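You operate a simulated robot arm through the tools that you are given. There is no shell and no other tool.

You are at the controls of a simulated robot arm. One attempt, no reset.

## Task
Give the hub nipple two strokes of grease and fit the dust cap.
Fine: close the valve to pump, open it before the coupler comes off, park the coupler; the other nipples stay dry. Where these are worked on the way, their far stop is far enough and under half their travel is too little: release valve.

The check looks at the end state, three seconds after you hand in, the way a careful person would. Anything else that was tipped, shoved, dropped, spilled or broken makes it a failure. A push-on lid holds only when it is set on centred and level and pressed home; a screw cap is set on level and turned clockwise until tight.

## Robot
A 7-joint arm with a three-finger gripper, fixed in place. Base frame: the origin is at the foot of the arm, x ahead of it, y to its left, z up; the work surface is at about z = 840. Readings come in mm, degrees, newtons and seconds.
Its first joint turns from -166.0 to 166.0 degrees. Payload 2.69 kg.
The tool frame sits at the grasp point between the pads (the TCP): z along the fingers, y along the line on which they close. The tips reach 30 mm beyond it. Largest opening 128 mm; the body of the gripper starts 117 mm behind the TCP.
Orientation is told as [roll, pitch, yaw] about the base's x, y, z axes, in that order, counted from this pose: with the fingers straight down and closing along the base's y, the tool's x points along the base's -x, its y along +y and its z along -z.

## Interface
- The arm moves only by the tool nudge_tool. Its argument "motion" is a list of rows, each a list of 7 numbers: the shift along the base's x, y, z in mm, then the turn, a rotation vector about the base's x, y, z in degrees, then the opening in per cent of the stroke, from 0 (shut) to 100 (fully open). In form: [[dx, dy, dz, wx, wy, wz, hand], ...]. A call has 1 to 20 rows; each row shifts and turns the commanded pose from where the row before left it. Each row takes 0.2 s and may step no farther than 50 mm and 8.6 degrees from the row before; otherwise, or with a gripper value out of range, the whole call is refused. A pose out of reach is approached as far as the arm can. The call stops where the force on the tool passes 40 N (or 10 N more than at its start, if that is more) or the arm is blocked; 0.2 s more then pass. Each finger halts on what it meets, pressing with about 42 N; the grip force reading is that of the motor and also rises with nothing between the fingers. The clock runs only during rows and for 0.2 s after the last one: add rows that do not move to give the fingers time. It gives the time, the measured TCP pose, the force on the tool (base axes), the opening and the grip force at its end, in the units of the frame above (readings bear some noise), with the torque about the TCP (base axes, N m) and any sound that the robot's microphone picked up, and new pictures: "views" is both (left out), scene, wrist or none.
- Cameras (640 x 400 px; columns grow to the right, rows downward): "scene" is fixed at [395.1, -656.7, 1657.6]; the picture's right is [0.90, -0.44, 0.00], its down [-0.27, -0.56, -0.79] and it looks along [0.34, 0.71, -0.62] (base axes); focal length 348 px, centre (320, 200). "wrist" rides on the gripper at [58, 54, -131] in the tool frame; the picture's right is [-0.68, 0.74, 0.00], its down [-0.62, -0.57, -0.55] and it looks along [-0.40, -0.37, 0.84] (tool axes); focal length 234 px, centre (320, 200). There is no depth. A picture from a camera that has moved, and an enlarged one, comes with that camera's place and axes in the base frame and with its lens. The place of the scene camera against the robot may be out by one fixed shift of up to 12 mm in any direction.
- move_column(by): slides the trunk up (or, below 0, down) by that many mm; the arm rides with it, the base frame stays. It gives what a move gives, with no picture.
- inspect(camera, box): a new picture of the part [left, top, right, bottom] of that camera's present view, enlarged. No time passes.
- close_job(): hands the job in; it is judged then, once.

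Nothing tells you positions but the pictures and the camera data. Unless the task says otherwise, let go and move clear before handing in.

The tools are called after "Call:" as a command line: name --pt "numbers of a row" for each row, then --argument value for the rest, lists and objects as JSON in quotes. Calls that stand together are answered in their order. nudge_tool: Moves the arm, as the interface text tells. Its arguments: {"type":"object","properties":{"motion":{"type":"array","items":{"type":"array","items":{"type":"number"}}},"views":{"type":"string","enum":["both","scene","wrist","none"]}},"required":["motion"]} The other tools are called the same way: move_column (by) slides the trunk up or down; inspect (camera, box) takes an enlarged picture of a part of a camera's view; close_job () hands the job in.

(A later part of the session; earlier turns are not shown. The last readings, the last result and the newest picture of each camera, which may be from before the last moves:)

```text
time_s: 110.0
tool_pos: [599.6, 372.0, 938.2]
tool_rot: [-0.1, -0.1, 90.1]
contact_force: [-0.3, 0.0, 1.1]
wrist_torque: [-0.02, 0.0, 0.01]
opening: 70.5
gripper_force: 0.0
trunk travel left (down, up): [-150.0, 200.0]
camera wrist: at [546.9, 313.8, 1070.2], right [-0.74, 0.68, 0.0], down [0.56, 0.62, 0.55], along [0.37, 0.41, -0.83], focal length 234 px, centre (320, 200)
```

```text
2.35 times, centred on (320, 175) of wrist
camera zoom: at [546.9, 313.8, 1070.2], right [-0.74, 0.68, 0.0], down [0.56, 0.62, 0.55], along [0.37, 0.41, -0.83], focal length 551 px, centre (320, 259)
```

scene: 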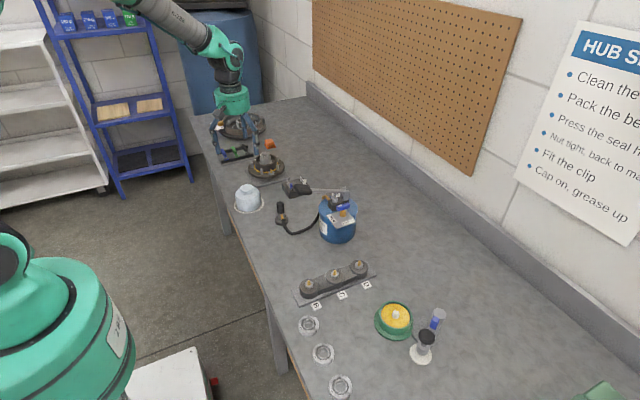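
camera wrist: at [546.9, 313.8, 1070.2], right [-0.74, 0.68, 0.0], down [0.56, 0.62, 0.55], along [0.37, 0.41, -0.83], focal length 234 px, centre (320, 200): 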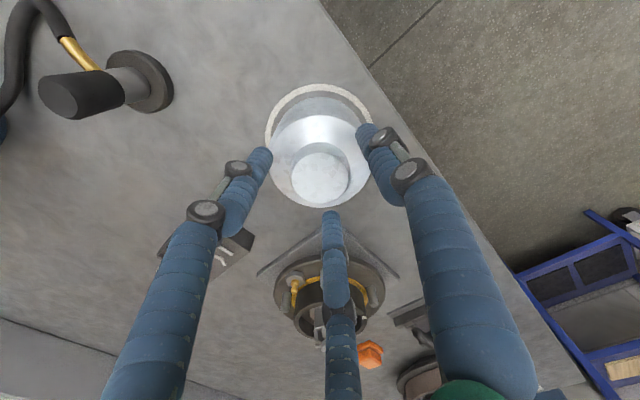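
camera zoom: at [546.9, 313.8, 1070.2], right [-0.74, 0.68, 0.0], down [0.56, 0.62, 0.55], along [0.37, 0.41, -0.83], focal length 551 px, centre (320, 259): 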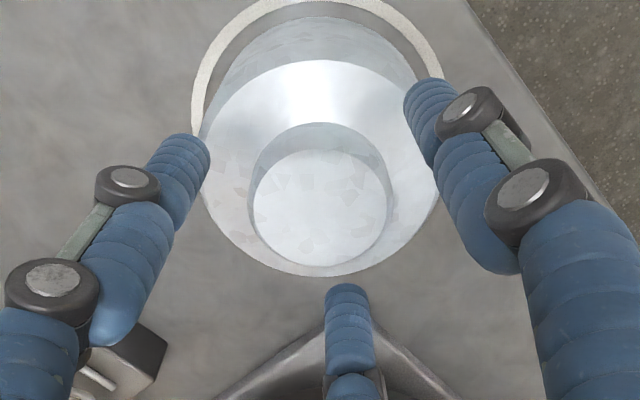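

Call:
nudge_tool --pt "0 0 -2 0 0 0 55" --pt "0 0 -2 0 0 0 55" --pt "0 0 0 0 0 0 30" --pt "0 0 0 0 0 0 20" --pt "0 0 0 0 0 0 20" --pt "0 0 0 0 0 0 20" --views "wrist"

Call:
inspect --camera "scene" --box '[225, 165, 275, 215]'

Call:
inspect --camera "wrist" --box '[240, 90, 400, 260]'

```text
time_s: 111.5
tool_pos: [600.1, 372.1, 935.0]
tool_rot: [-0.2, -0.2, 90.2]
contact_force: [2.1, 0.1, 2.0]
wrist_torque: [-0.02, 0.02, 0.01]
opening: 45.2
gripper_force: 42.2
trunk travel left (down, up): [-150.0, 200.0]
camera wrist: at [546.9, 313.9, 1066.4], right [-0.74, 0.68, 0.0], down [0.56, 0.61, 0.55], along [0.37, 0.41, -0.83], focal length 234 px, centre (320, 200)
```

wrist: 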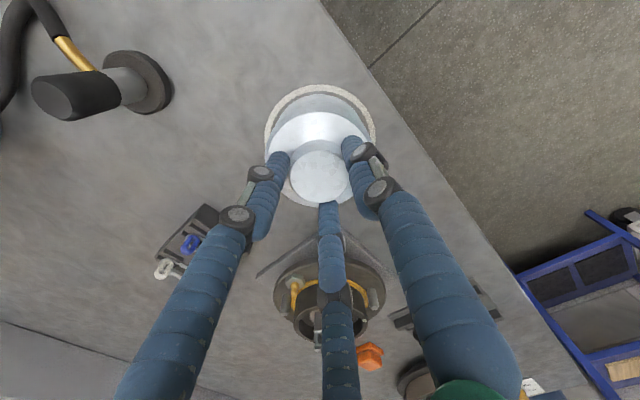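

```text
8.00 times, centred on (250, 190) of scene
camera zoom: at [395.1, -656.7, 1657.6], right [0.9, -0.44, 0.0], down [-0.27, -0.56, -0.79], along [0.34, 0.71, -0.62], focal length 2786 px, centre (880, 280)
```

zoom: 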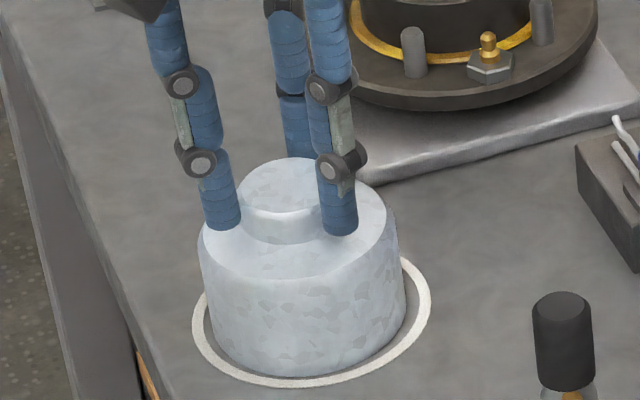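

```text
2.35 times, centred on (320, 175) of wrist
camera zoom: at [546.9, 313.9, 1066.4], right [-0.74, 0.68, 0.0], down [0.56, 0.61, 0.55], along [0.37, 0.41, -0.83], focal length 551 px, centre (320, 259)
```

zoom: 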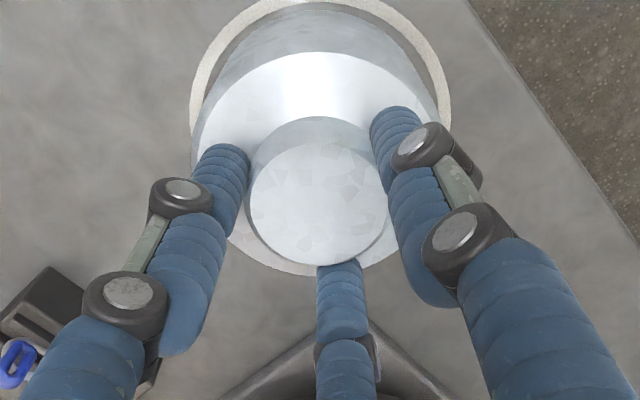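

The knob is gripped at 45 mm. I'll lift the cap straight up and check it hangs level.

Call:
nudge_tool --pt "0 0 3 0 0 0 20" --pt "0 0 7 0 0 0 20" --pt "0 0 20 0 0 0 20" --pt "0 0 35 0 0 0 20" --pt "0 0 40 0 0 0 20" --pt "0 0 30 0 0 0 20" --pt "0 0 0 0 0 0 20" --views "both"

Call:
inspect --camera "scene" --box '[215, 130, 295, 200]'

Call:
inspect --camera "wrist" --box '[240, 90, 400, 260]'

```text
time_s: 113.0
tool_pos: [599.5, 371.9, 1069.7]
tool_rot: [-0.1, -0.1, 90.1]
contact_force: [-0.6, 0.0, -0.1]
wrist_torque: [-0.02, -0.01, -0.02]
opening: 45.4
gripper_force: 41.4
trunk travel left (down, up): [-150.0, 200.0]
camera wrist: at [546.7, 313.5, 1201.6], right [-0.74, 0.68, 0.0], down [0.56, 0.62, 0.55], along [0.37, 0.41, -0.83], focal length 234 px, centre (320, 200)
```

scene: 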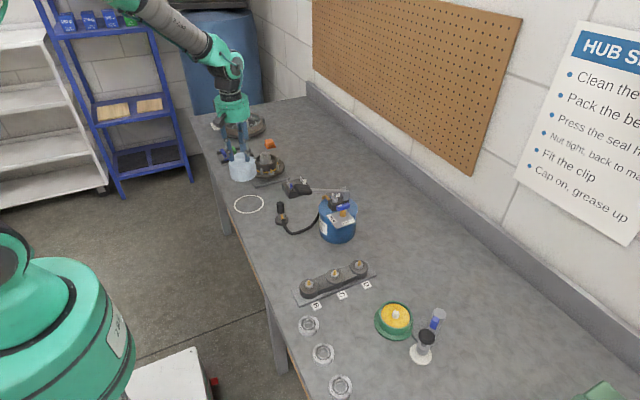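
wrist: 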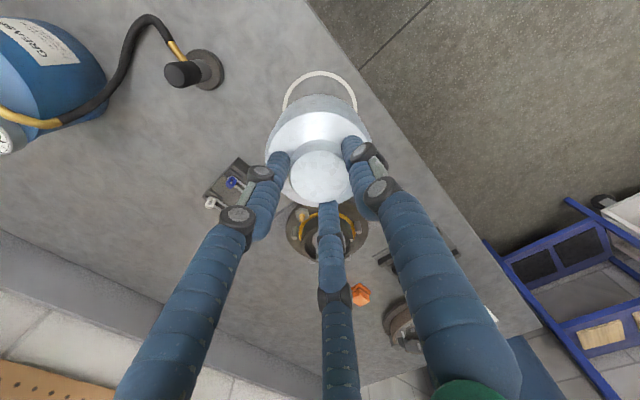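

```text
5.71 times, centred on (255, 165) of scene
camera zoom: at [395.1, -656.7, 1657.6], right [0.9, -0.44, 0.0], down [-0.27, -0.56, -0.79], along [0.34, 0.71, -0.62], focal length 1990 px, centre (691, 400)
```

zoom: 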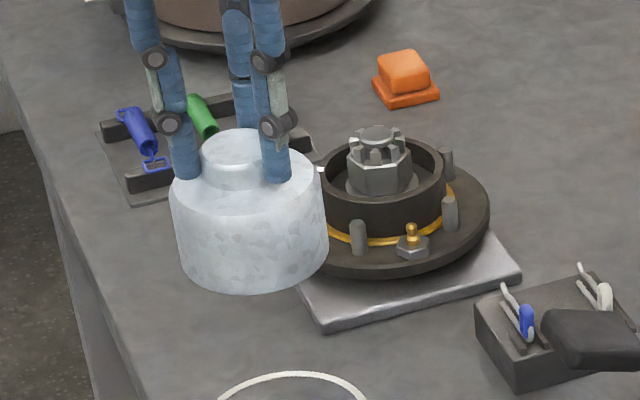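

```text
2.35 times, centred on (320, 175) of wrist
camera zoom: at [546.7, 313.5, 1201.6], right [-0.74, 0.68, 0.0], down [0.56, 0.62, 0.55], along [0.37, 0.41, -0.83], focal length 551 px, centre (320, 259)
```

zoom: 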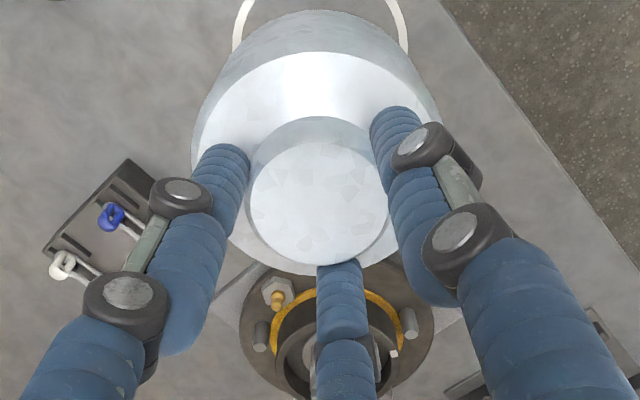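

The cap is held firmly and level. I'll carry it over the hub centre at about (725, 526.5), staying above the spindle.

Call:
nudge_tool --pt "20 25 0 0 0 0 20" --pt "25 31 0 0 0 0 20" --pt "25 31 0 0 0 0 20" --pt "25 31 0 0 0 0 20" --pt "20 25 0 0 0 0 20" --pt "10 11.5 0 0 0 0 20" --pt "0 0 0 0 0 0 20" --views "both"

Call:
inspect --camera "scene" --box '[248, 130, 296, 180]'

Call:
inspect --camera "wrist" --box '[240, 60, 400, 220]'

```text
time_s: 114.7
tool_pos: [725.6, 526.7, 1069.3]
tool_rot: [-0.1, 0.0, 90.0]
contact_force: [-0.1, -0.1, -1.0]
wrist_torque: [-0.01, -0.01, -0.02]
opening: 45.3
gripper_force: 42.3
trunk travel left (down, up): [-150.0, 200.0]
camera wrist: at [672.2, 469.0, 1201.0], right [-0.74, 0.68, 0.0], down [0.56, 0.62, 0.55], along [0.37, 0.41, -0.83], focal length 234 px, centre (320, 200)
```

scene: 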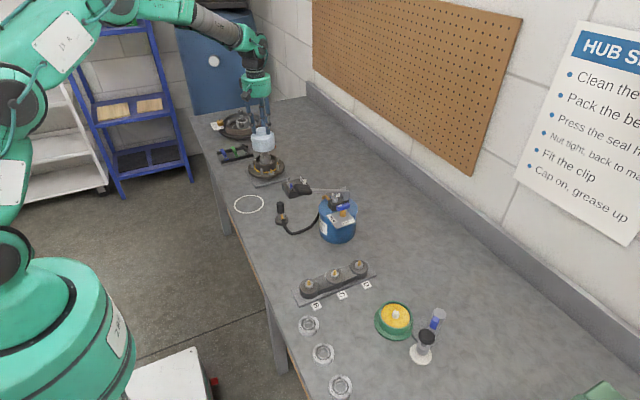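
wrist: 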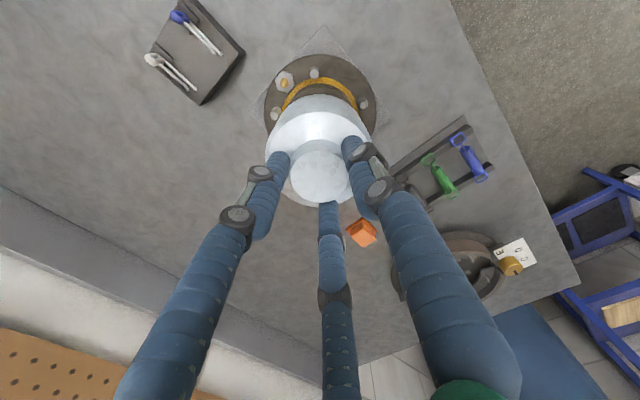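

```text
8.00 times, centred on (272, 155) of scene
camera zoom: at [395.1, -656.7, 1657.6], right [0.9, -0.44, 0.0], down [-0.27, -0.56, -0.79], along [0.34, 0.71, -0.62], focal length 2786 px, centre (704, 560)
```

zoom: 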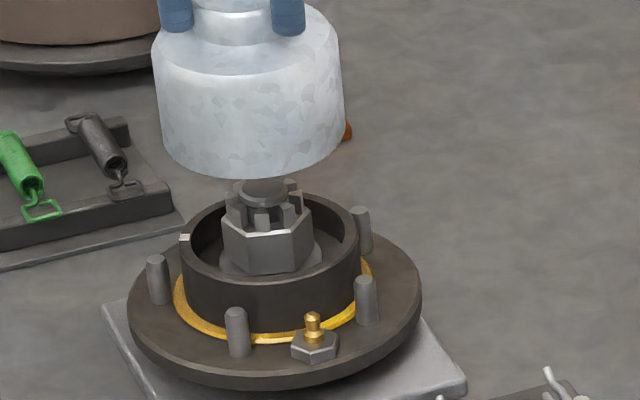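

```text
2.50 times, centred on (320, 140) of wrist
camera zoom: at [672.2, 469.0, 1201.0], right [-0.74, 0.68, 0.0], down [0.56, 0.62, 0.55], along [0.37, 0.41, -0.83], focal length 585 px, centre (320, 350)
```

zoom: 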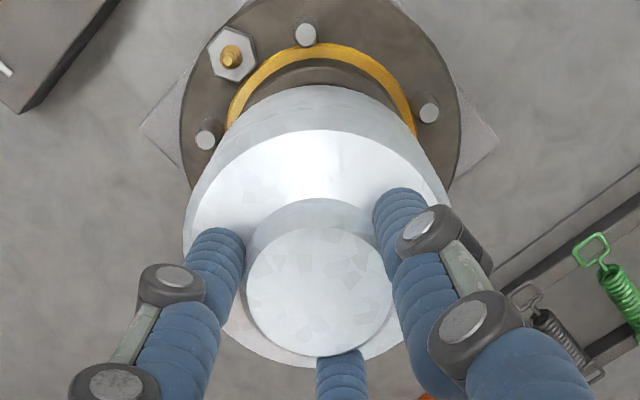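

Call:
inspect --camera "scene" --box '[256, 145, 288, 175]'

Call:
inspect --camera "scene" --box '[256, 130, 288, 155]'

Call:
inspect --camera "wrist" --box '[260, 50, 380, 130]'

```text
13.33 times, centred on (272, 160) of scene
camera zoom: at [395.1, -656.7, 1657.6], right [0.9, -0.44, 0.0], down [-0.27, -0.56, -0.79], along [0.34, 0.71, -0.62], focal length 4644 px, centre (960, 733)
```

zoom: 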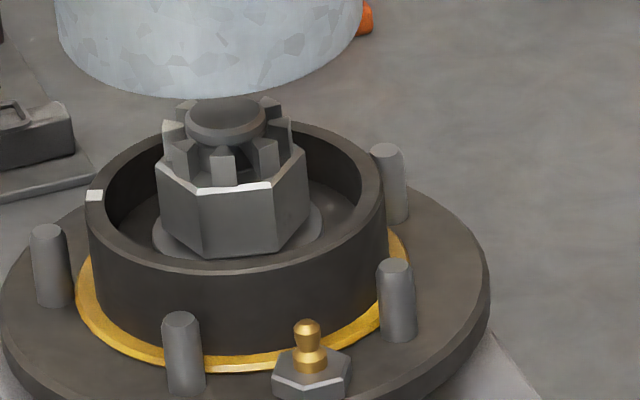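

```text
16.00 times, centred on (272, 142) of scene
camera zoom: at [395.1, -656.7, 1657.6], right [0.9, -0.44, 0.0], down [-0.27, -0.56, -0.79], along [0.34, 0.71, -0.62], focal length 5573 px, centre (1088, 1120)
```

zoom: 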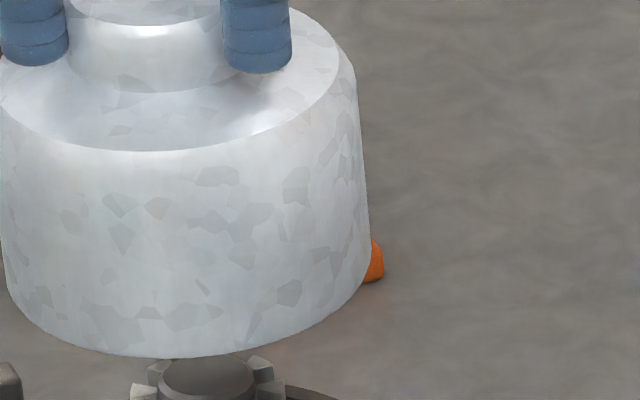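

```text
5.00 times, centred on (320, 90) of wrist
camera zoom: at [672.2, 469.0, 1201.0], right [-0.74, 0.68, 0.0], down [0.56, 0.62, 0.55], along [0.37, 0.41, -0.83], focal length 1171 px, centre (320, 750)
```

zoom: 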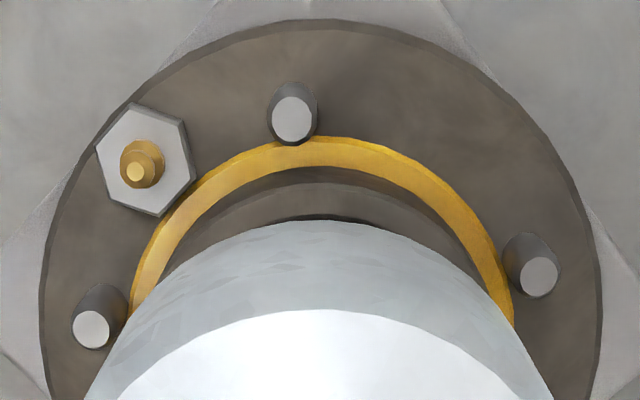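

The cap is a few millimetres short in +x/+y. I'll correct by part of that, lower until the rim is just above the hub ring, and compare rim with ring directly.

Call:
nudge_tool --pt "2.0 1.0 0 0 0 0 20" --pt "0 0 -15 0 0 0 20" --pt "0 0 -15 0 0 0 20" --pt "0 0 -12 0 0 0 20" --pt "0 0 -5 0 0 0 20" --pt "0 0 0 0 0 0 20" --views "none"

Call:
inspect --camera "scene" --box '[256, 140, 288, 170]'

Call:
inspect --camera "wrist" --box '[260, 50, 380, 130]'

```text
time_s: 116.0
tool_pos: [728.2, 529.1, 1023.2]
tool_rot: [0.0, -0.2, 90.1]
contact_force: [0.3, 0.2, -0.7]
wrist_torque: [0.02, 0.02, 0.0]
opening: 45.4
gripper_force: 42.0
trunk travel left (down, up): [-150.0, 200.0]
```

```text
13.33 times, centred on (272, 155) of scene
camera zoom: at [395.1, -656.7, 1657.6], right [0.9, -0.44, 0.0], down [-0.27, -0.56, -0.79], along [0.34, 0.71, -0.62], focal length 4644 px, centre (960, 800)
```

zoom: 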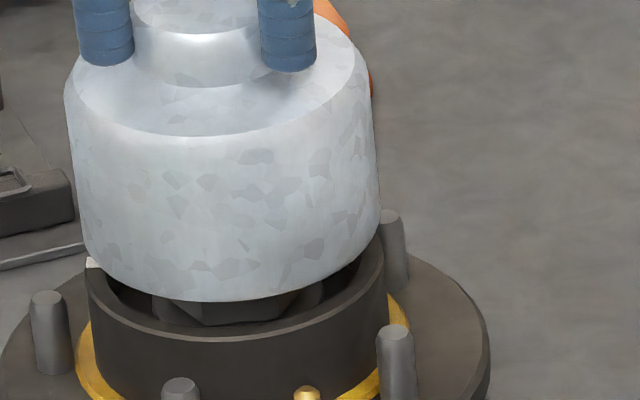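

```text
5.00 times, centred on (320, 90) of wrist
camera zoom: at [674.2, 469.7, 1154.1], right [-0.74, 0.68, 0.0], down [0.56, 0.62, 0.55], along [0.37, 0.41, -0.83], focal length 1171 px, centre (320, 750)
```

zoom: 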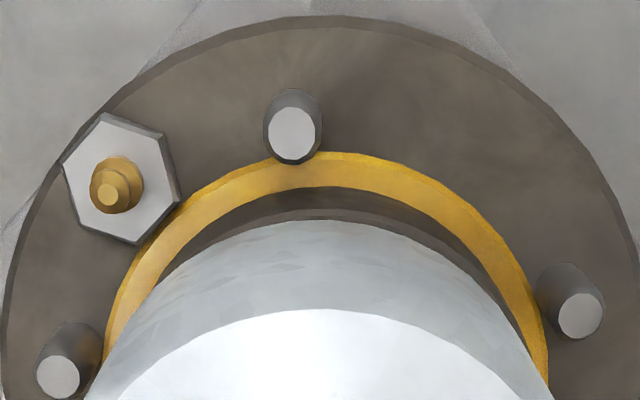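

In the scene view the cap and ring are aligned; the wrist view says the cap is about 1.5 mm too far away from the camera. I'll correct (-0.9, -1.2) and lower slowly to feel the ring.

Call:
nudge_tool --pt "-0.9 -1.2 0 0 0 0 20" --pt "0 0 -3 0 0 0 20" --pt "0 0 -3 0 0 0 20" --pt "0 0 -2 0 0 0 20" --pt "0 0 0 0 0 0 20" --views "none"

Call:
inspect --camera "scene" --box '[256, 140, 288, 170]'

Call:
inspect --camera "wrist" --box '[260, 50, 380, 130]'

```text
time_s: 117.2
tool_pos: [726.9, 526.7, 1014.5]
tool_rot: [-0.1, 0.0, 90.1]
contact_force: [-0.1, 0.1, -1.4]
wrist_torque: [0.0, 0.02, 0.02]
opening: 45.4
gripper_force: 41.7
trunk travel left (down, up): [-150.0, 200.0]
```

```text
13.33 times, centred on (272, 155) of scene
camera zoom: at [395.1, -656.7, 1657.6], right [0.9, -0.44, 0.0], down [-0.27, -0.56, -0.79], along [0.34, 0.71, -0.62], focal length 4644 px, centre (960, 800)
```

zoom: 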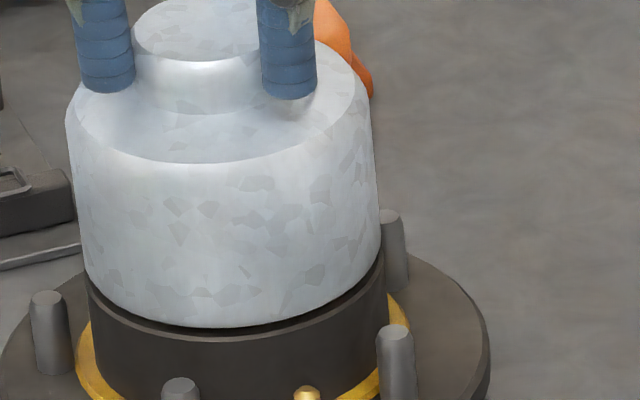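

```text
5.00 times, centred on (320, 90) of wrist
camera zoom: at [673.2, 468.4, 1146.1], right [-0.74, 0.68, 0.0], down [0.56, 0.62, 0.55], along [0.37, 0.41, -0.83], focal length 1171 px, centre (320, 750)
```

zoom: 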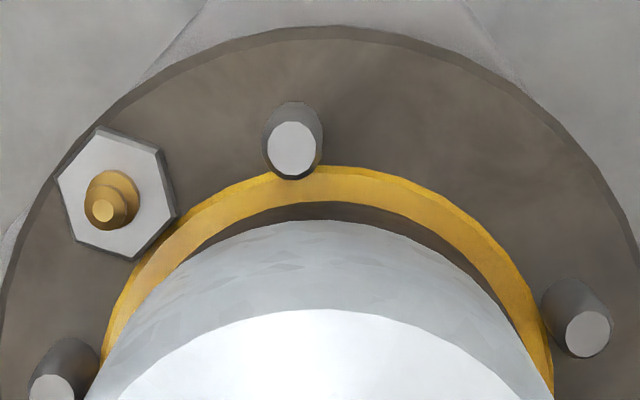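

Both views now agree to within about a millimetre. I'll lower further in small steps and watch the forces.

Call:
nudge_tool --pt "0.2 0 -2 0 0 0 20" --pt "0 0 -2 0 0 0 20" --pt "0 0 -2 0 0 0 20" --pt "0 0 0 0 0 0 20" --views "none"

Call:
inspect --camera "scene" --box '[256, 140, 288, 170]'

Call:
inspect --camera "wrist" --box '[260, 50, 380, 130]'

```text
time_s: 118.2
tool_pos: [726.6, 526.7, 1009.8]
tool_rot: [-0.2, -0.1, 90.2]
contact_force: [0.2, -1.1, 9.4]
wrist_torque: [-0.25, 0.43, -0.02]
opening: 45.3
gripper_force: 41.9
trunk travel left (down, up): [-150.0, 200.0]
```

```text
13.33 times, centred on (272, 155) of scene
camera zoom: at [395.1, -656.7, 1657.6], right [0.9, -0.44, 0.0], down [-0.27, -0.56, -0.79], along [0.34, 0.71, -0.62], focal length 4644 px, centre (960, 800)
```

zoom: 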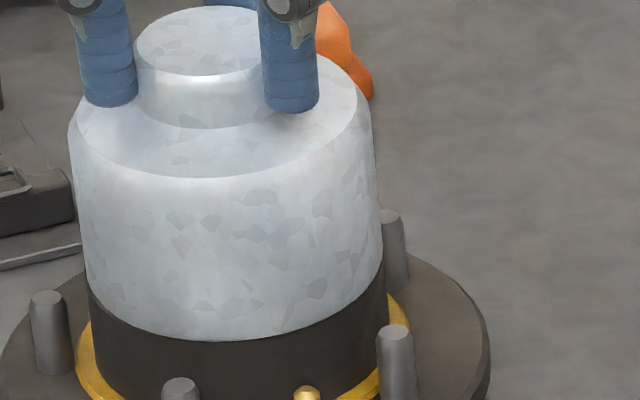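

```text
5.00 times, centred on (320, 90) of wrist
camera zoom: at [673.2, 468.2, 1141.3], right [-0.74, 0.68, 0.0], down [0.56, 0.61, 0.55], along [0.37, 0.41, -0.83], focal length 1171 px, centre (320, 750)
```

zoom: 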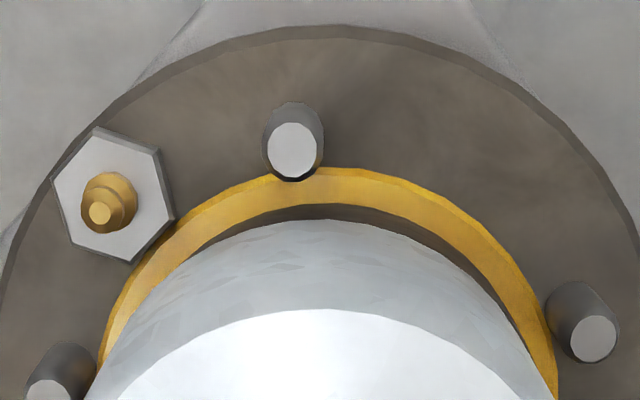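

The rim touches on the -x side at about (-47, -16) from centre, so the cap is slightly too far +x. I'll lift a little, shift about 1 mm toward the contact, and lower again.

Call:
nudge_tool --pt "0 0 2.5 0 0 0 20" --pt "-1.0 -0.3 0 0 0 0 20" --pt "0 0 -1.5 0 0 0 20" --pt "0 0 -1.5 0 0 0 20" --pt "0 0 0 0 0 0 20" --views "none"

```text
time_s: 119.5
tool_pos: [725.4, 527.1, 1010.0]
tool_rot: [-0.2, -0.2, 90.1]
contact_force: [-4.1, -0.4, 13.5]
wrist_torque: [-0.4, 0.69, -0.06]
opening: 45.2
gripper_force: 41.9
trunk travel left (down, up): [-150.0, 200.0]
```

Call:
nudge_tool --pt "0 0 2.0 0 0 0 20" --pt "-0.8 -0.8 0 0 0 0 20" --pt "0 0 -1.0 0 0 0 20" --pt "0 0 -1.5 0 0 0 20" --pt "0 0 0 0 0 0 20" --views "none"

Call:
inspect --camera "scene" --box '[256, 140, 288, 170]'

Call:
inspect --camera "wrist" --box '[260, 50, 380, 130]'

```text
time_s: 120.7
tool_pos: [725.3, 525.0, 1009.7]
tool_rot: [-0.2, -0.1, 90.0]
contact_force: [-2.0, 0.6, 18.3]
wrist_torque: [-0.28, 0.44, -0.13]
opening: 45.4
gripper_force: 42.5
trunk travel left (down, up): [-150.0, 200.0]
```

```text
13.33 times, centred on (272, 155) of scene
camera zoom: at [395.1, -656.7, 1657.6], right [0.9, -0.44, 0.0], down [-0.27, -0.56, -0.79], along [0.34, 0.71, -0.62], focal length 4644 px, centre (960, 800)
```

zoom: 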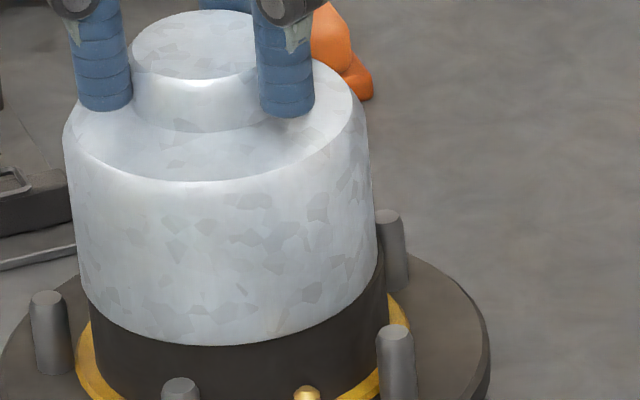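

```text
5.00 times, centred on (320, 90) of wrist
camera zoom: at [671.1, 466.9, 1141.0], right [-0.74, 0.68, 0.0], down [0.56, 0.61, 0.55], along [0.37, 0.41, -0.83], focal length 1171 px, centre (320, 750)
```

zoom: 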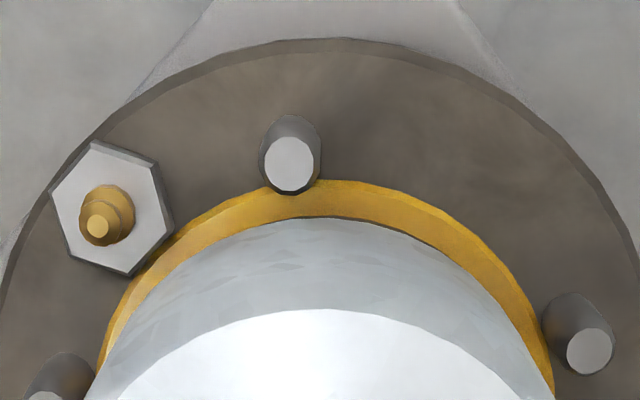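

The cap rim is resting right on the ring's top at the same height each time, so rim and ring are nearly equal in diameter. I'll recentre, touch lightly, and look closely at the edges all round.

Call:
nudge_tool --pt "0 0 3 0 0 0 20" --pt "1.4 1.2 0 0 0 0 20" --pt "0 0 -1.5 0 0 0 20" --pt "0 0 0 0 0 0 20" --views "none"

Call:
inspect --camera "scene" --box '[258, 156, 274, 168]'

Call:
inspect --camera "scene" --box '[272, 154, 288, 166]'

Call:
inspect --camera "wrist" --box '[270, 80, 370, 130]'

```text
time_s: 121.7
tool_pos: [726.4, 526.7, 1009.8]
tool_rot: [-0.1, -0.1, 90.1]
contact_force: [-3.0, -2.6, 7.3]
wrist_torque: [-0.1, -0.01, -0.06]
opening: 45.1
gripper_force: 42.5
trunk travel left (down, up): [-150.0, 200.0]
```

```text
16.00 times, centred on (266, 162) of scene
camera zoom: at [395.1, -656.7, 1657.6], right [0.9, -0.44, 0.0], down [-0.27, -0.56, -0.79], along [0.34, 0.71, -0.62], focal length 5573 px, centre (1184, 808)
```

zoom: 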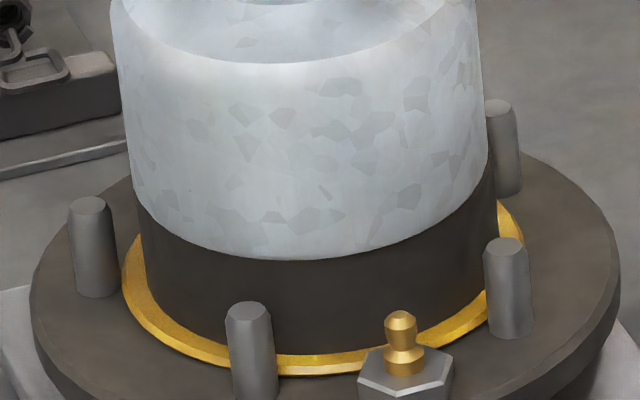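

```text
16.00 times, centred on (280, 160) of scene
camera zoom: at [395.1, -656.7, 1657.6], right [0.9, -0.44, 0.0], down [-0.27, -0.56, -0.79], along [0.34, 0.71, -0.62], focal length 5573 px, centre (960, 840)
```

zoom: 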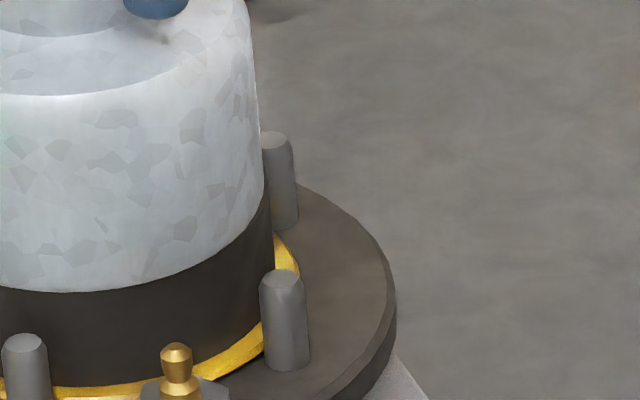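

```text
6.40 times, centred on (320, 105) of wrist
camera zoom: at [672.5, 467.9, 1141.1], right [-0.74, 0.68, 0.0], down [0.56, 0.62, 0.55], along [0.37, 0.41, -0.83], focal length 1499 px, centre (320, 808)
```

zoom: 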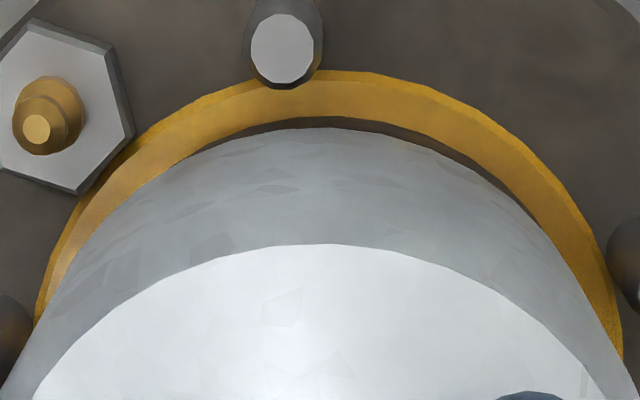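

The wrist view shows the ring wall hidden on the near side, so the cap is about 3.5 mm too far toward the base side. My last shifts went the wrong way. I'll lift, move by (+2.4, +2.4) and lower again.

Call:
nudge_tool --pt "0 0 4 0 0 0 20" --pt "1.2 1.2 0 0 0 0 20" --pt "1.2 1.2 0 0 0 0 20" --pt "0 0 0 0 0 0 20" --pt "0 0 -2 0 0 0 20" --pt "0 0 -1.5 0 0 0 20" --pt "0 0 0 0 0 0 20" --views "none"

Call:
inspect --camera "scene" --box '[258, 156, 274, 168]'

Call:
inspect --camera "wrist" --box '[270, 80, 370, 130]'

```text
time_s: 123.2
tool_pos: [729.1, 529.3, 1009.3]
tool_rot: [-0.1, -0.1, 90.1]
contact_force: [-0.5, 1.0, -0.4]
wrist_torque: [0.01, 0.0, 0.02]
opening: 45.3
gripper_force: 42.2
trunk travel left (down, up): [-150.0, 200.0]
```

```text
16.00 times, centred on (266, 162) of scene
camera zoom: at [395.1, -656.7, 1657.6], right [0.9, -0.44, 0.0], down [-0.27, -0.56, -0.79], along [0.34, 0.71, -0.62], focal length 5573 px, centre (1184, 808)
```

zoom: 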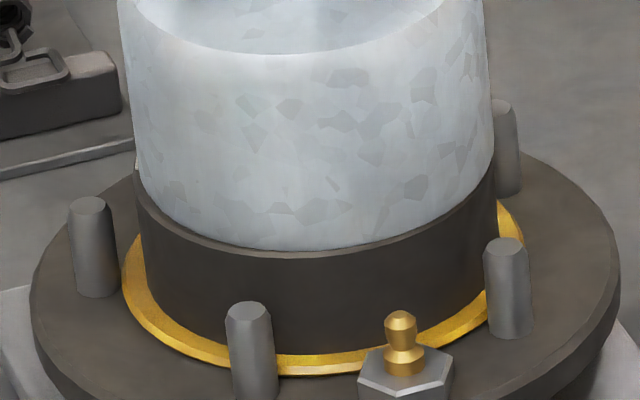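

```text
6.40 times, centred on (320, 105) of wrist
camera zoom: at [675.3, 470.9, 1141.2], right [-0.74, 0.68, 0.0], down [0.56, 0.62, 0.55], along [0.37, 0.41, -0.83], focal length 1499 px, centre (320, 808)
```

zoom: 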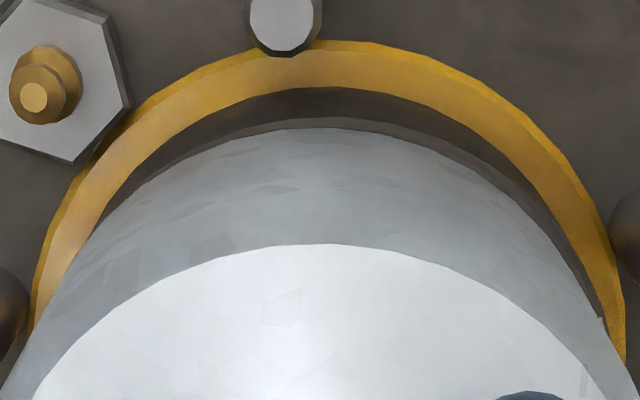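

No contact at the same height now, and the ring's top land shows evenly. I'll continue lowering.

Call:
nudge_tool --pt "0 0 -1.5 0 0 0 20" --pt "0 0 -1.5 0 0 0 20" --pt "0 0 -1.5 0 0 0 20" --pt "0 0 0 0 0 0 20" --views "none"

Call:
inspect --camera "scene" --box '[258, 156, 274, 168]'

Call:
inspect --camera "wrist" --box '[270, 80, 370, 130]'

```text
time_s: 124.2
tool_pos: [728.1, 530.5, 1009.7]
tool_rot: [-0.3, -0.4, 90.1]
contact_force: [-17.6, 4.1, 30.8]
wrist_torque: [0.0, 0.86, -0.12]
opening: 45.5
gripper_force: 42.3
trunk travel left (down, up): [-150.0, 200.0]
heard: snap
```

```text
16.00 times, centred on (266, 162) of scene
camera zoom: at [395.1, -656.7, 1657.6], right [0.9, -0.44, 0.0], down [-0.27, -0.56, -0.79], along [0.34, 0.71, -0.62], focal length 5573 px, centre (1184, 808)
```

zoom: 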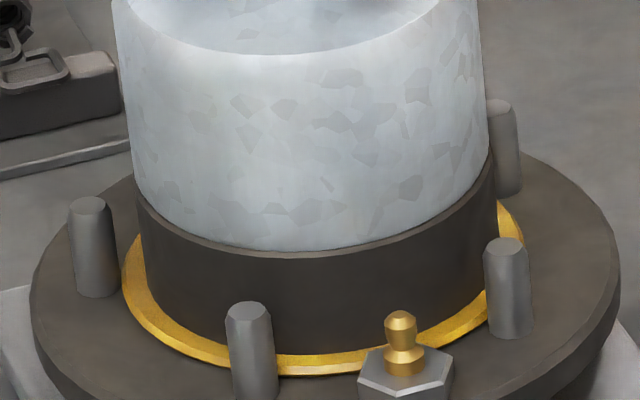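

```text
6.40 times, centred on (320, 105) of wrist
camera zoom: at [673.6, 471.1, 1140.6], right [-0.74, 0.68, 0.0], down [0.56, 0.61, 0.56], along [0.38, 0.41, -0.83], focal length 1499 px, centre (320, 808)
```

zoom: 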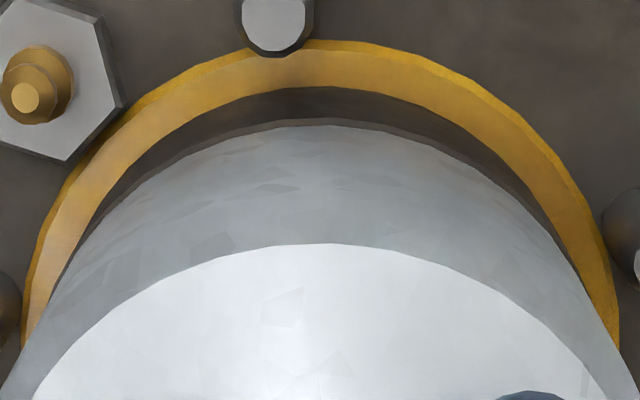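

I heard the cap snap home. I'll relieve the residual force gently before letting go.

Call:
nudge_tool --pt "-1.0 0.2 1.5 0 0 0 20" --pt "-0.6 0 1.0 0 0 0 20" --pt "0 0 0 0 0 0 20" --views "none"

Call:
inspect --camera "scene" --box '[258, 150, 290, 175]'

```text
time_s: 125.0
tool_pos: [727.8, 529.5, 1008.9]
tool_rot: [-0.3, -0.2, 90.1]
contact_force: [2.7, 10.8, 25.1]
wrist_torque: [0.35, -0.28, -0.17]
opening: 45.3
gripper_force: 42.3
trunk travel left (down, up): [-150.0, 200.0]
```

```text
16.00 times, centred on (274, 162) of scene
camera zoom: at [395.1, -656.7, 1657.6], right [0.9, -0.44, 0.0], down [-0.27, -0.56, -0.79], along [0.34, 0.71, -0.62], focal length 5573 px, centre (1056, 800)
```

zoom: 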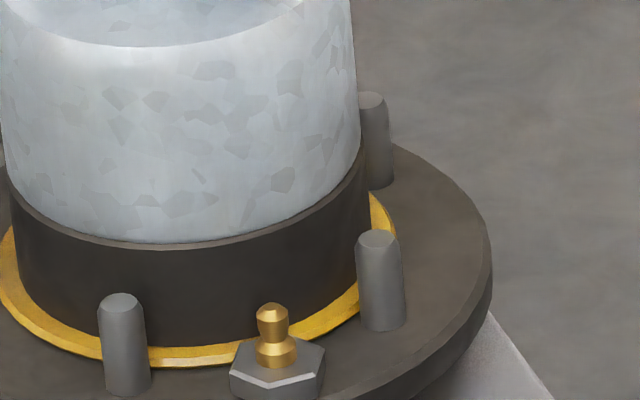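

Call:
nudge_tool --pt "0.2 0.6 1.0 0 0 0 20" --pt "0 0.3 0.7 0 0 0 20" --pt "0 0 0 0 0 0 20" --views "none"

```text
time_s: 125.8
tool_pos: [727.6, 530.7, 1011.4]
tool_rot: [-0.1, -0.2, 90.1]
contact_force: [8.0, 4.3, 15.1]
wrist_torque: [0.13, -0.34, -0.05]
opening: 45.2
gripper_force: 42.4
trunk travel left (down, up): [-150.0, 200.0]
```

The remaining force is small, so I'll open the fingers and rise clear, then look at the cap.

Call:
nudge_tool --pt "0.3 0.2 0.5 0 0 0 20" --pt "0 0 0 0 0 0 45" --pt "0 0 0 0 0 0 60" --pt "0 0 0 0 0 0 65" --pt "0 0 10 0 0 0 65" --pt "0 0 30 0 0 0 65" --pt "0 0 45 0 0 0 65" --pt "0 0 45 0 0 0 65" --pt "0 0 0 0 0 0 65" --views "both"

Call:
inspect --camera "scene" --box '[248, 130, 296, 180]'

Call:
inspect --camera "wrist" --box '[260, 60, 380, 200]'

```text
time_s: 127.8
tool_pos: [728.7, 529.8, 1141.4]
tool_rot: [-0.1, 0.0, 90.1]
contact_force: [-0.3, -0.8, 0.2]
wrist_torque: [0.01, -0.02, 0.0]
opening: 83.2
gripper_force: 0.1
trunk travel left (down, up): [-150.0, 200.0]
camera wrist: at [674.6, 471.2, 1272.3], right [-0.74, 0.68, 0.0], down [0.56, 0.62, 0.55], along [0.37, 0.41, -0.83], focal length 234 px, centre (320, 200)
```

scene: 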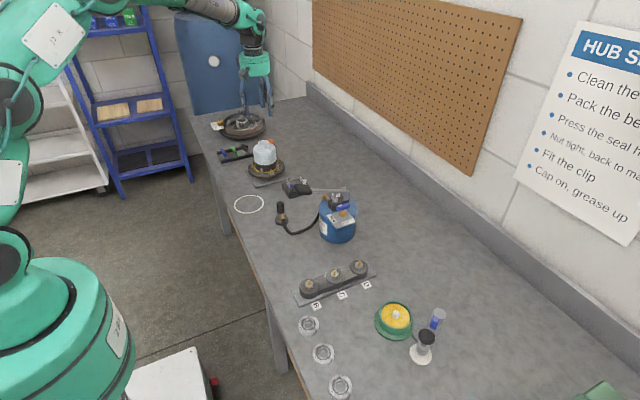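
wrist: 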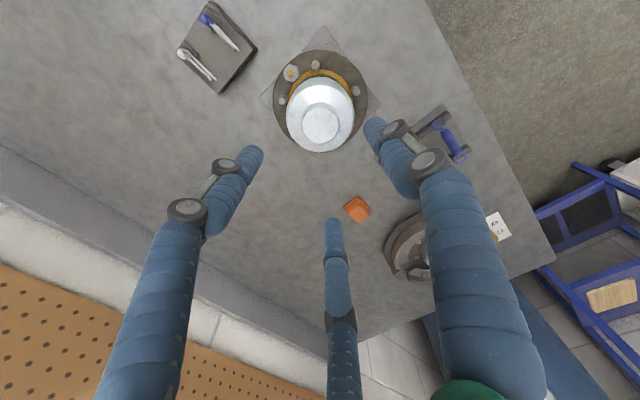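

```text
8.00 times, centred on (272, 155) of scene
camera zoom: at [395.1, -656.7, 1657.6], right [0.9, -0.44, 0.0], down [-0.27, -0.56, -0.79], along [0.34, 0.71, -0.62], focal length 2786 px, centre (704, 560)
```

zoom: 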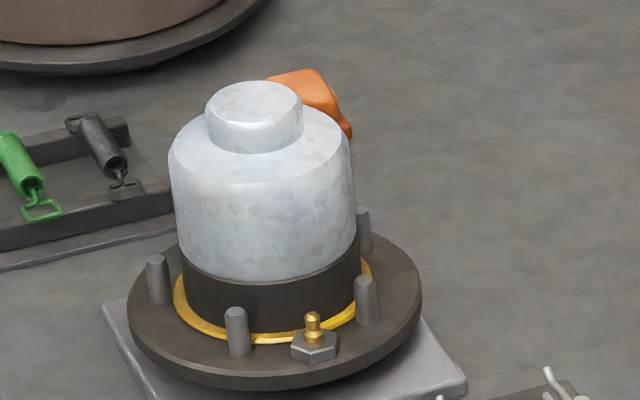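

```text
2.86 times, centred on (320, 130) of wrist
camera zoom: at [674.6, 471.2, 1272.3], right [-0.74, 0.68, 0.0], down [0.56, 0.62, 0.55], along [0.37, 0.41, -0.83], focal length 669 px, centre (320, 400)
```

zoom: 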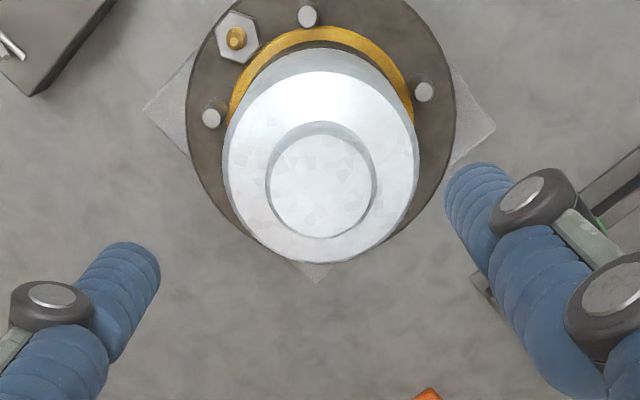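

Call:
inspect --camera "scene" --box '[250, 138, 290, 178]'

Call:
inspect --camera "scene" --box '[258, 154, 274, 166]'

Call:
inspect --camera "wrist" --box '[280, 60, 360, 120]'

Call:
inspect --camera "scene" --box '[265, 170, 375, 240]'

```text
10.00 times, centred on (270, 158) of scene
camera zoom: at [395.1, -656.7, 1657.6], right [0.9, -0.44, 0.0], down [-0.27, -0.56, -0.79], along [0.34, 0.71, -0.62], focal length 3483 px, centre (820, 620)
```

zoom: 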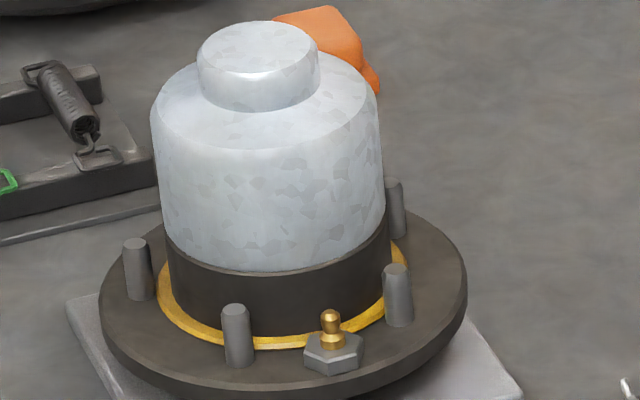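

```text
16.00 times, centred on (266, 160) of scene
camera zoom: at [395.1, -656.7, 1657.6], right [0.9, -0.44, 0.0], down [-0.27, -0.56, -0.79], along [0.34, 0.71, -0.62], focal length 5573 px, centre (1184, 840)
```

zoom: 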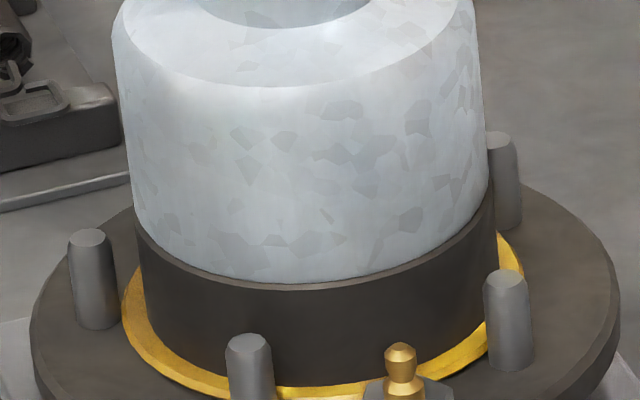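

```text
6.67 times, centred on (320, 90) of wrist
camera zoom: at [674.6, 471.2, 1272.3], right [-0.74, 0.68, 0.0], down [0.56, 0.62, 0.55], along [0.37, 0.41, -0.83], focal length 1561 px, centre (320, 933)
```

zoom: 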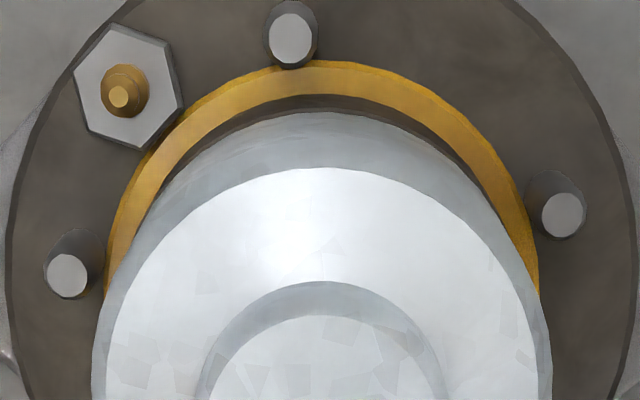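

```text
5.71 times, centred on (320, 205) of scene
camera zoom: at [395.1, -656.7, 1657.6], right [0.9, -0.44, 0.0], down [-0.27, -0.56, -0.79], along [0.34, 0.71, -0.62], focal length 1990 px, centre (320, 171)
```

zoom: 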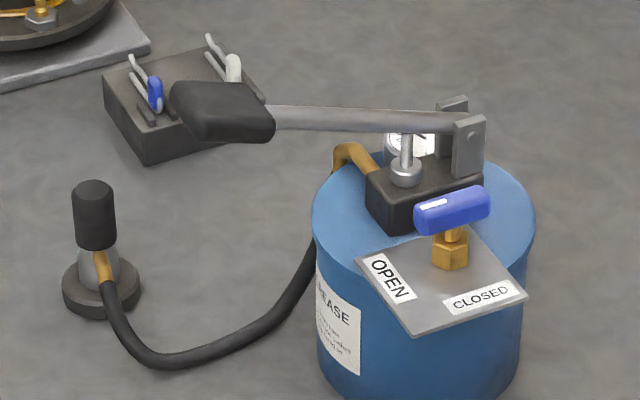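

The cap sits level and even on the ring after the snap, the valve is open, the lever is up, and the coupler is parked. As a last check I'll press once, straight down on the knob, to be sure it's fully home.

Call:
nudge_tool --pt "-2.5 -1.8 0 0 0 0 0" --pt "0 0 0 0 0 0 0" --pt "0 0 -45 0 0 0 0" --pt "0 0 -40 0 0 0 0" --pt "0 0 -15 0 0 0 0" --pt "0 0 0 0 0 0 0" --views "none"

Call:
inspect --camera "scene" --box '[248, 125, 296, 175]'

Call:
inspect --camera "wrist" --box '[260, 90, 380, 210]'

```text
time_s: 129.2
tool_pos: [726.5, 528.6, 1040.2]
tool_rot: [-0.1, -0.3, 90.1]
contact_force: [0.2, 0.3, -0.2]
wrist_torque: [0.03, 0.01, 0.02]
opening: 2.1
gripper_force: 31.6
trunk travel left (down, up): [-150.0, 200.0]
```

```text
8.00 times, centred on (272, 150) of scene
camera zoom: at [395.1, -656.7, 1657.6], right [0.9, -0.44, 0.0], down [-0.27, -0.56, -0.79], along [0.34, 0.71, -0.62], focal length 2786 px, centre (704, 600)
```

zoom: 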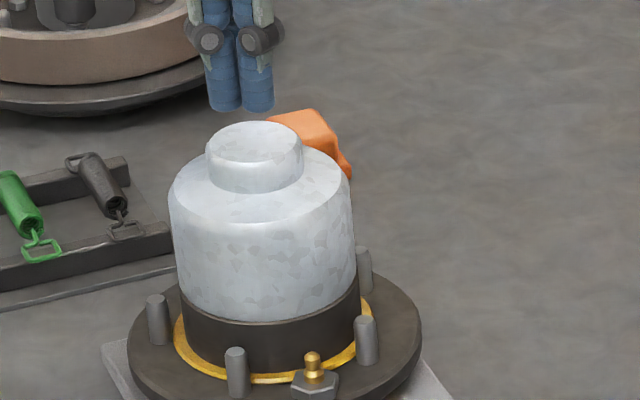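

```text
3.33 times, centred on (320, 150) of wrist
camera zoom: at [672.0, 470.1, 1171.6], right [-0.74, 0.68, 0.0], down [0.56, 0.61, 0.55], along [0.37, 0.41, -0.83], focal length 781 px, centre (320, 367)
```

zoom: 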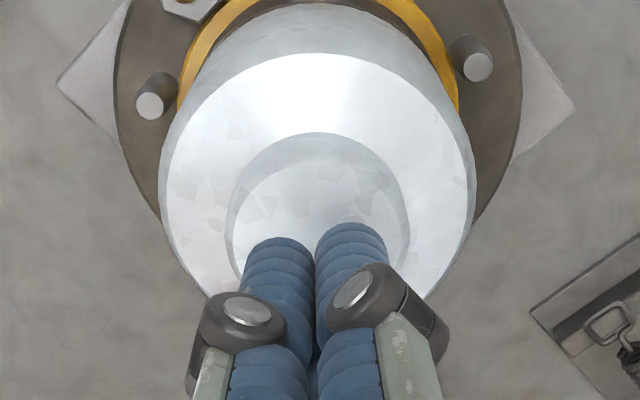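

Call:
nudge_tool --pt "0.8 -0.5 -8 0 0 0 0" --pt "0 0 -4 0 0 0 0" --pt "0 0 -2 0 0 0 0" --pt "0 0 -1.5 0 0 0 0" --pt "0 0 0 0 0 0 0" --views "none"

```text
time_s: 130.4
tool_pos: [726.3, 527.4, 1023.9]
tool_rot: [-0.2, 0.0, 90.2]
contact_force: [0.2, -0.1, 0.1]
wrist_torque: [0.03, -0.01, 0.02]
opening: 2.2
gripper_force: 31.4
trunk travel left (down, up): [-150.0, 200.0]
```

Call:
nudge_tool --pt "0 0 -2 0 0 0 0" --pt "0 0 -1.5 0 0 0 0" --pt "0 0 -1 0 0 0 0" --pt "0 0 0 0 0 0 0" --views "none"

Call:
inspect --camera "scene" --box '[248, 125, 296, 175]'

```text
time_s: 131.4
tool_pos: [726.6, 529.2, 1019.1]
tool_rot: [-0.1, -0.1, 90.2]
contact_force: [-0.9, 0.1, 0.2]
wrist_torque: [0.02, 0.01, -0.03]
opening: 2.0
gripper_force: 31.4
trunk travel left (down, up): [-150.0, 200.0]
```

```text
8.00 times, centred on (272, 150) of scene
camera zoom: at [395.1, -656.7, 1657.6], right [0.9, -0.44, 0.0], down [-0.27, -0.56, -0.79], along [0.34, 0.71, -0.62], focal length 2786 px, centre (704, 600)
```

zoom: 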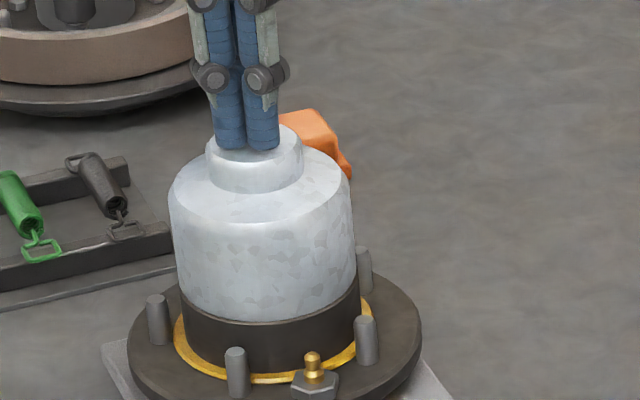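

Call:
nudge_tool --pt "0 0 -2 0 0 0 0" --pt "0 0 -1.5 0 0 0 0" --pt "0 0 -1.5 0 0 0 0" --pt "0 0 0 0 0 0 0" --views "none"

```text
time_s: 132.4
tool_pos: [726.3, 528.8, 1017.5]
tool_rot: [-0.3, -0.3, 90.1]
contact_force: [-1.5, -0.3, 18.3]
wrist_torque: [-0.09, 0.12, 0.02]
opening: 6.0
gripper_force: 31.1
trunk travel left (down, up): [-150.0, 200.0]
```

Call:
nudge_tool --pt "0 0 -0.8 0 0 0 0" --pt "0 0 0 0 0 0 0" --pt "0 0 0 0 0 0 0" --views "none"

Call:
inspect --camera "scene" --box '[248, 130, 296, 180]'

```text
time_s: 133.2
tool_pos: [725.9, 528.5, 1017.3]
tool_rot: [-0.3, -0.3, 90.2]
contact_force: [2.8, 3.7, 32.8]
wrist_torque: [0.01, 0.02, -0.03]
opening: 6.0
gripper_force: 31.8
trunk travel left (down, up): [-150.0, 200.0]
```

```text
8.00 times, centred on (272, 155) of scene
camera zoom: at [395.1, -656.7, 1657.6], right [0.9, -0.44, 0.0], down [-0.27, -0.56, -0.79], along [0.34, 0.71, -0.62], focal length 2786 px, centre (704, 560)
```

zoom: 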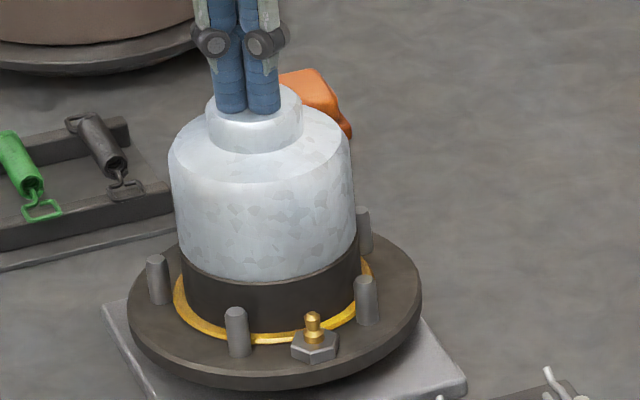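

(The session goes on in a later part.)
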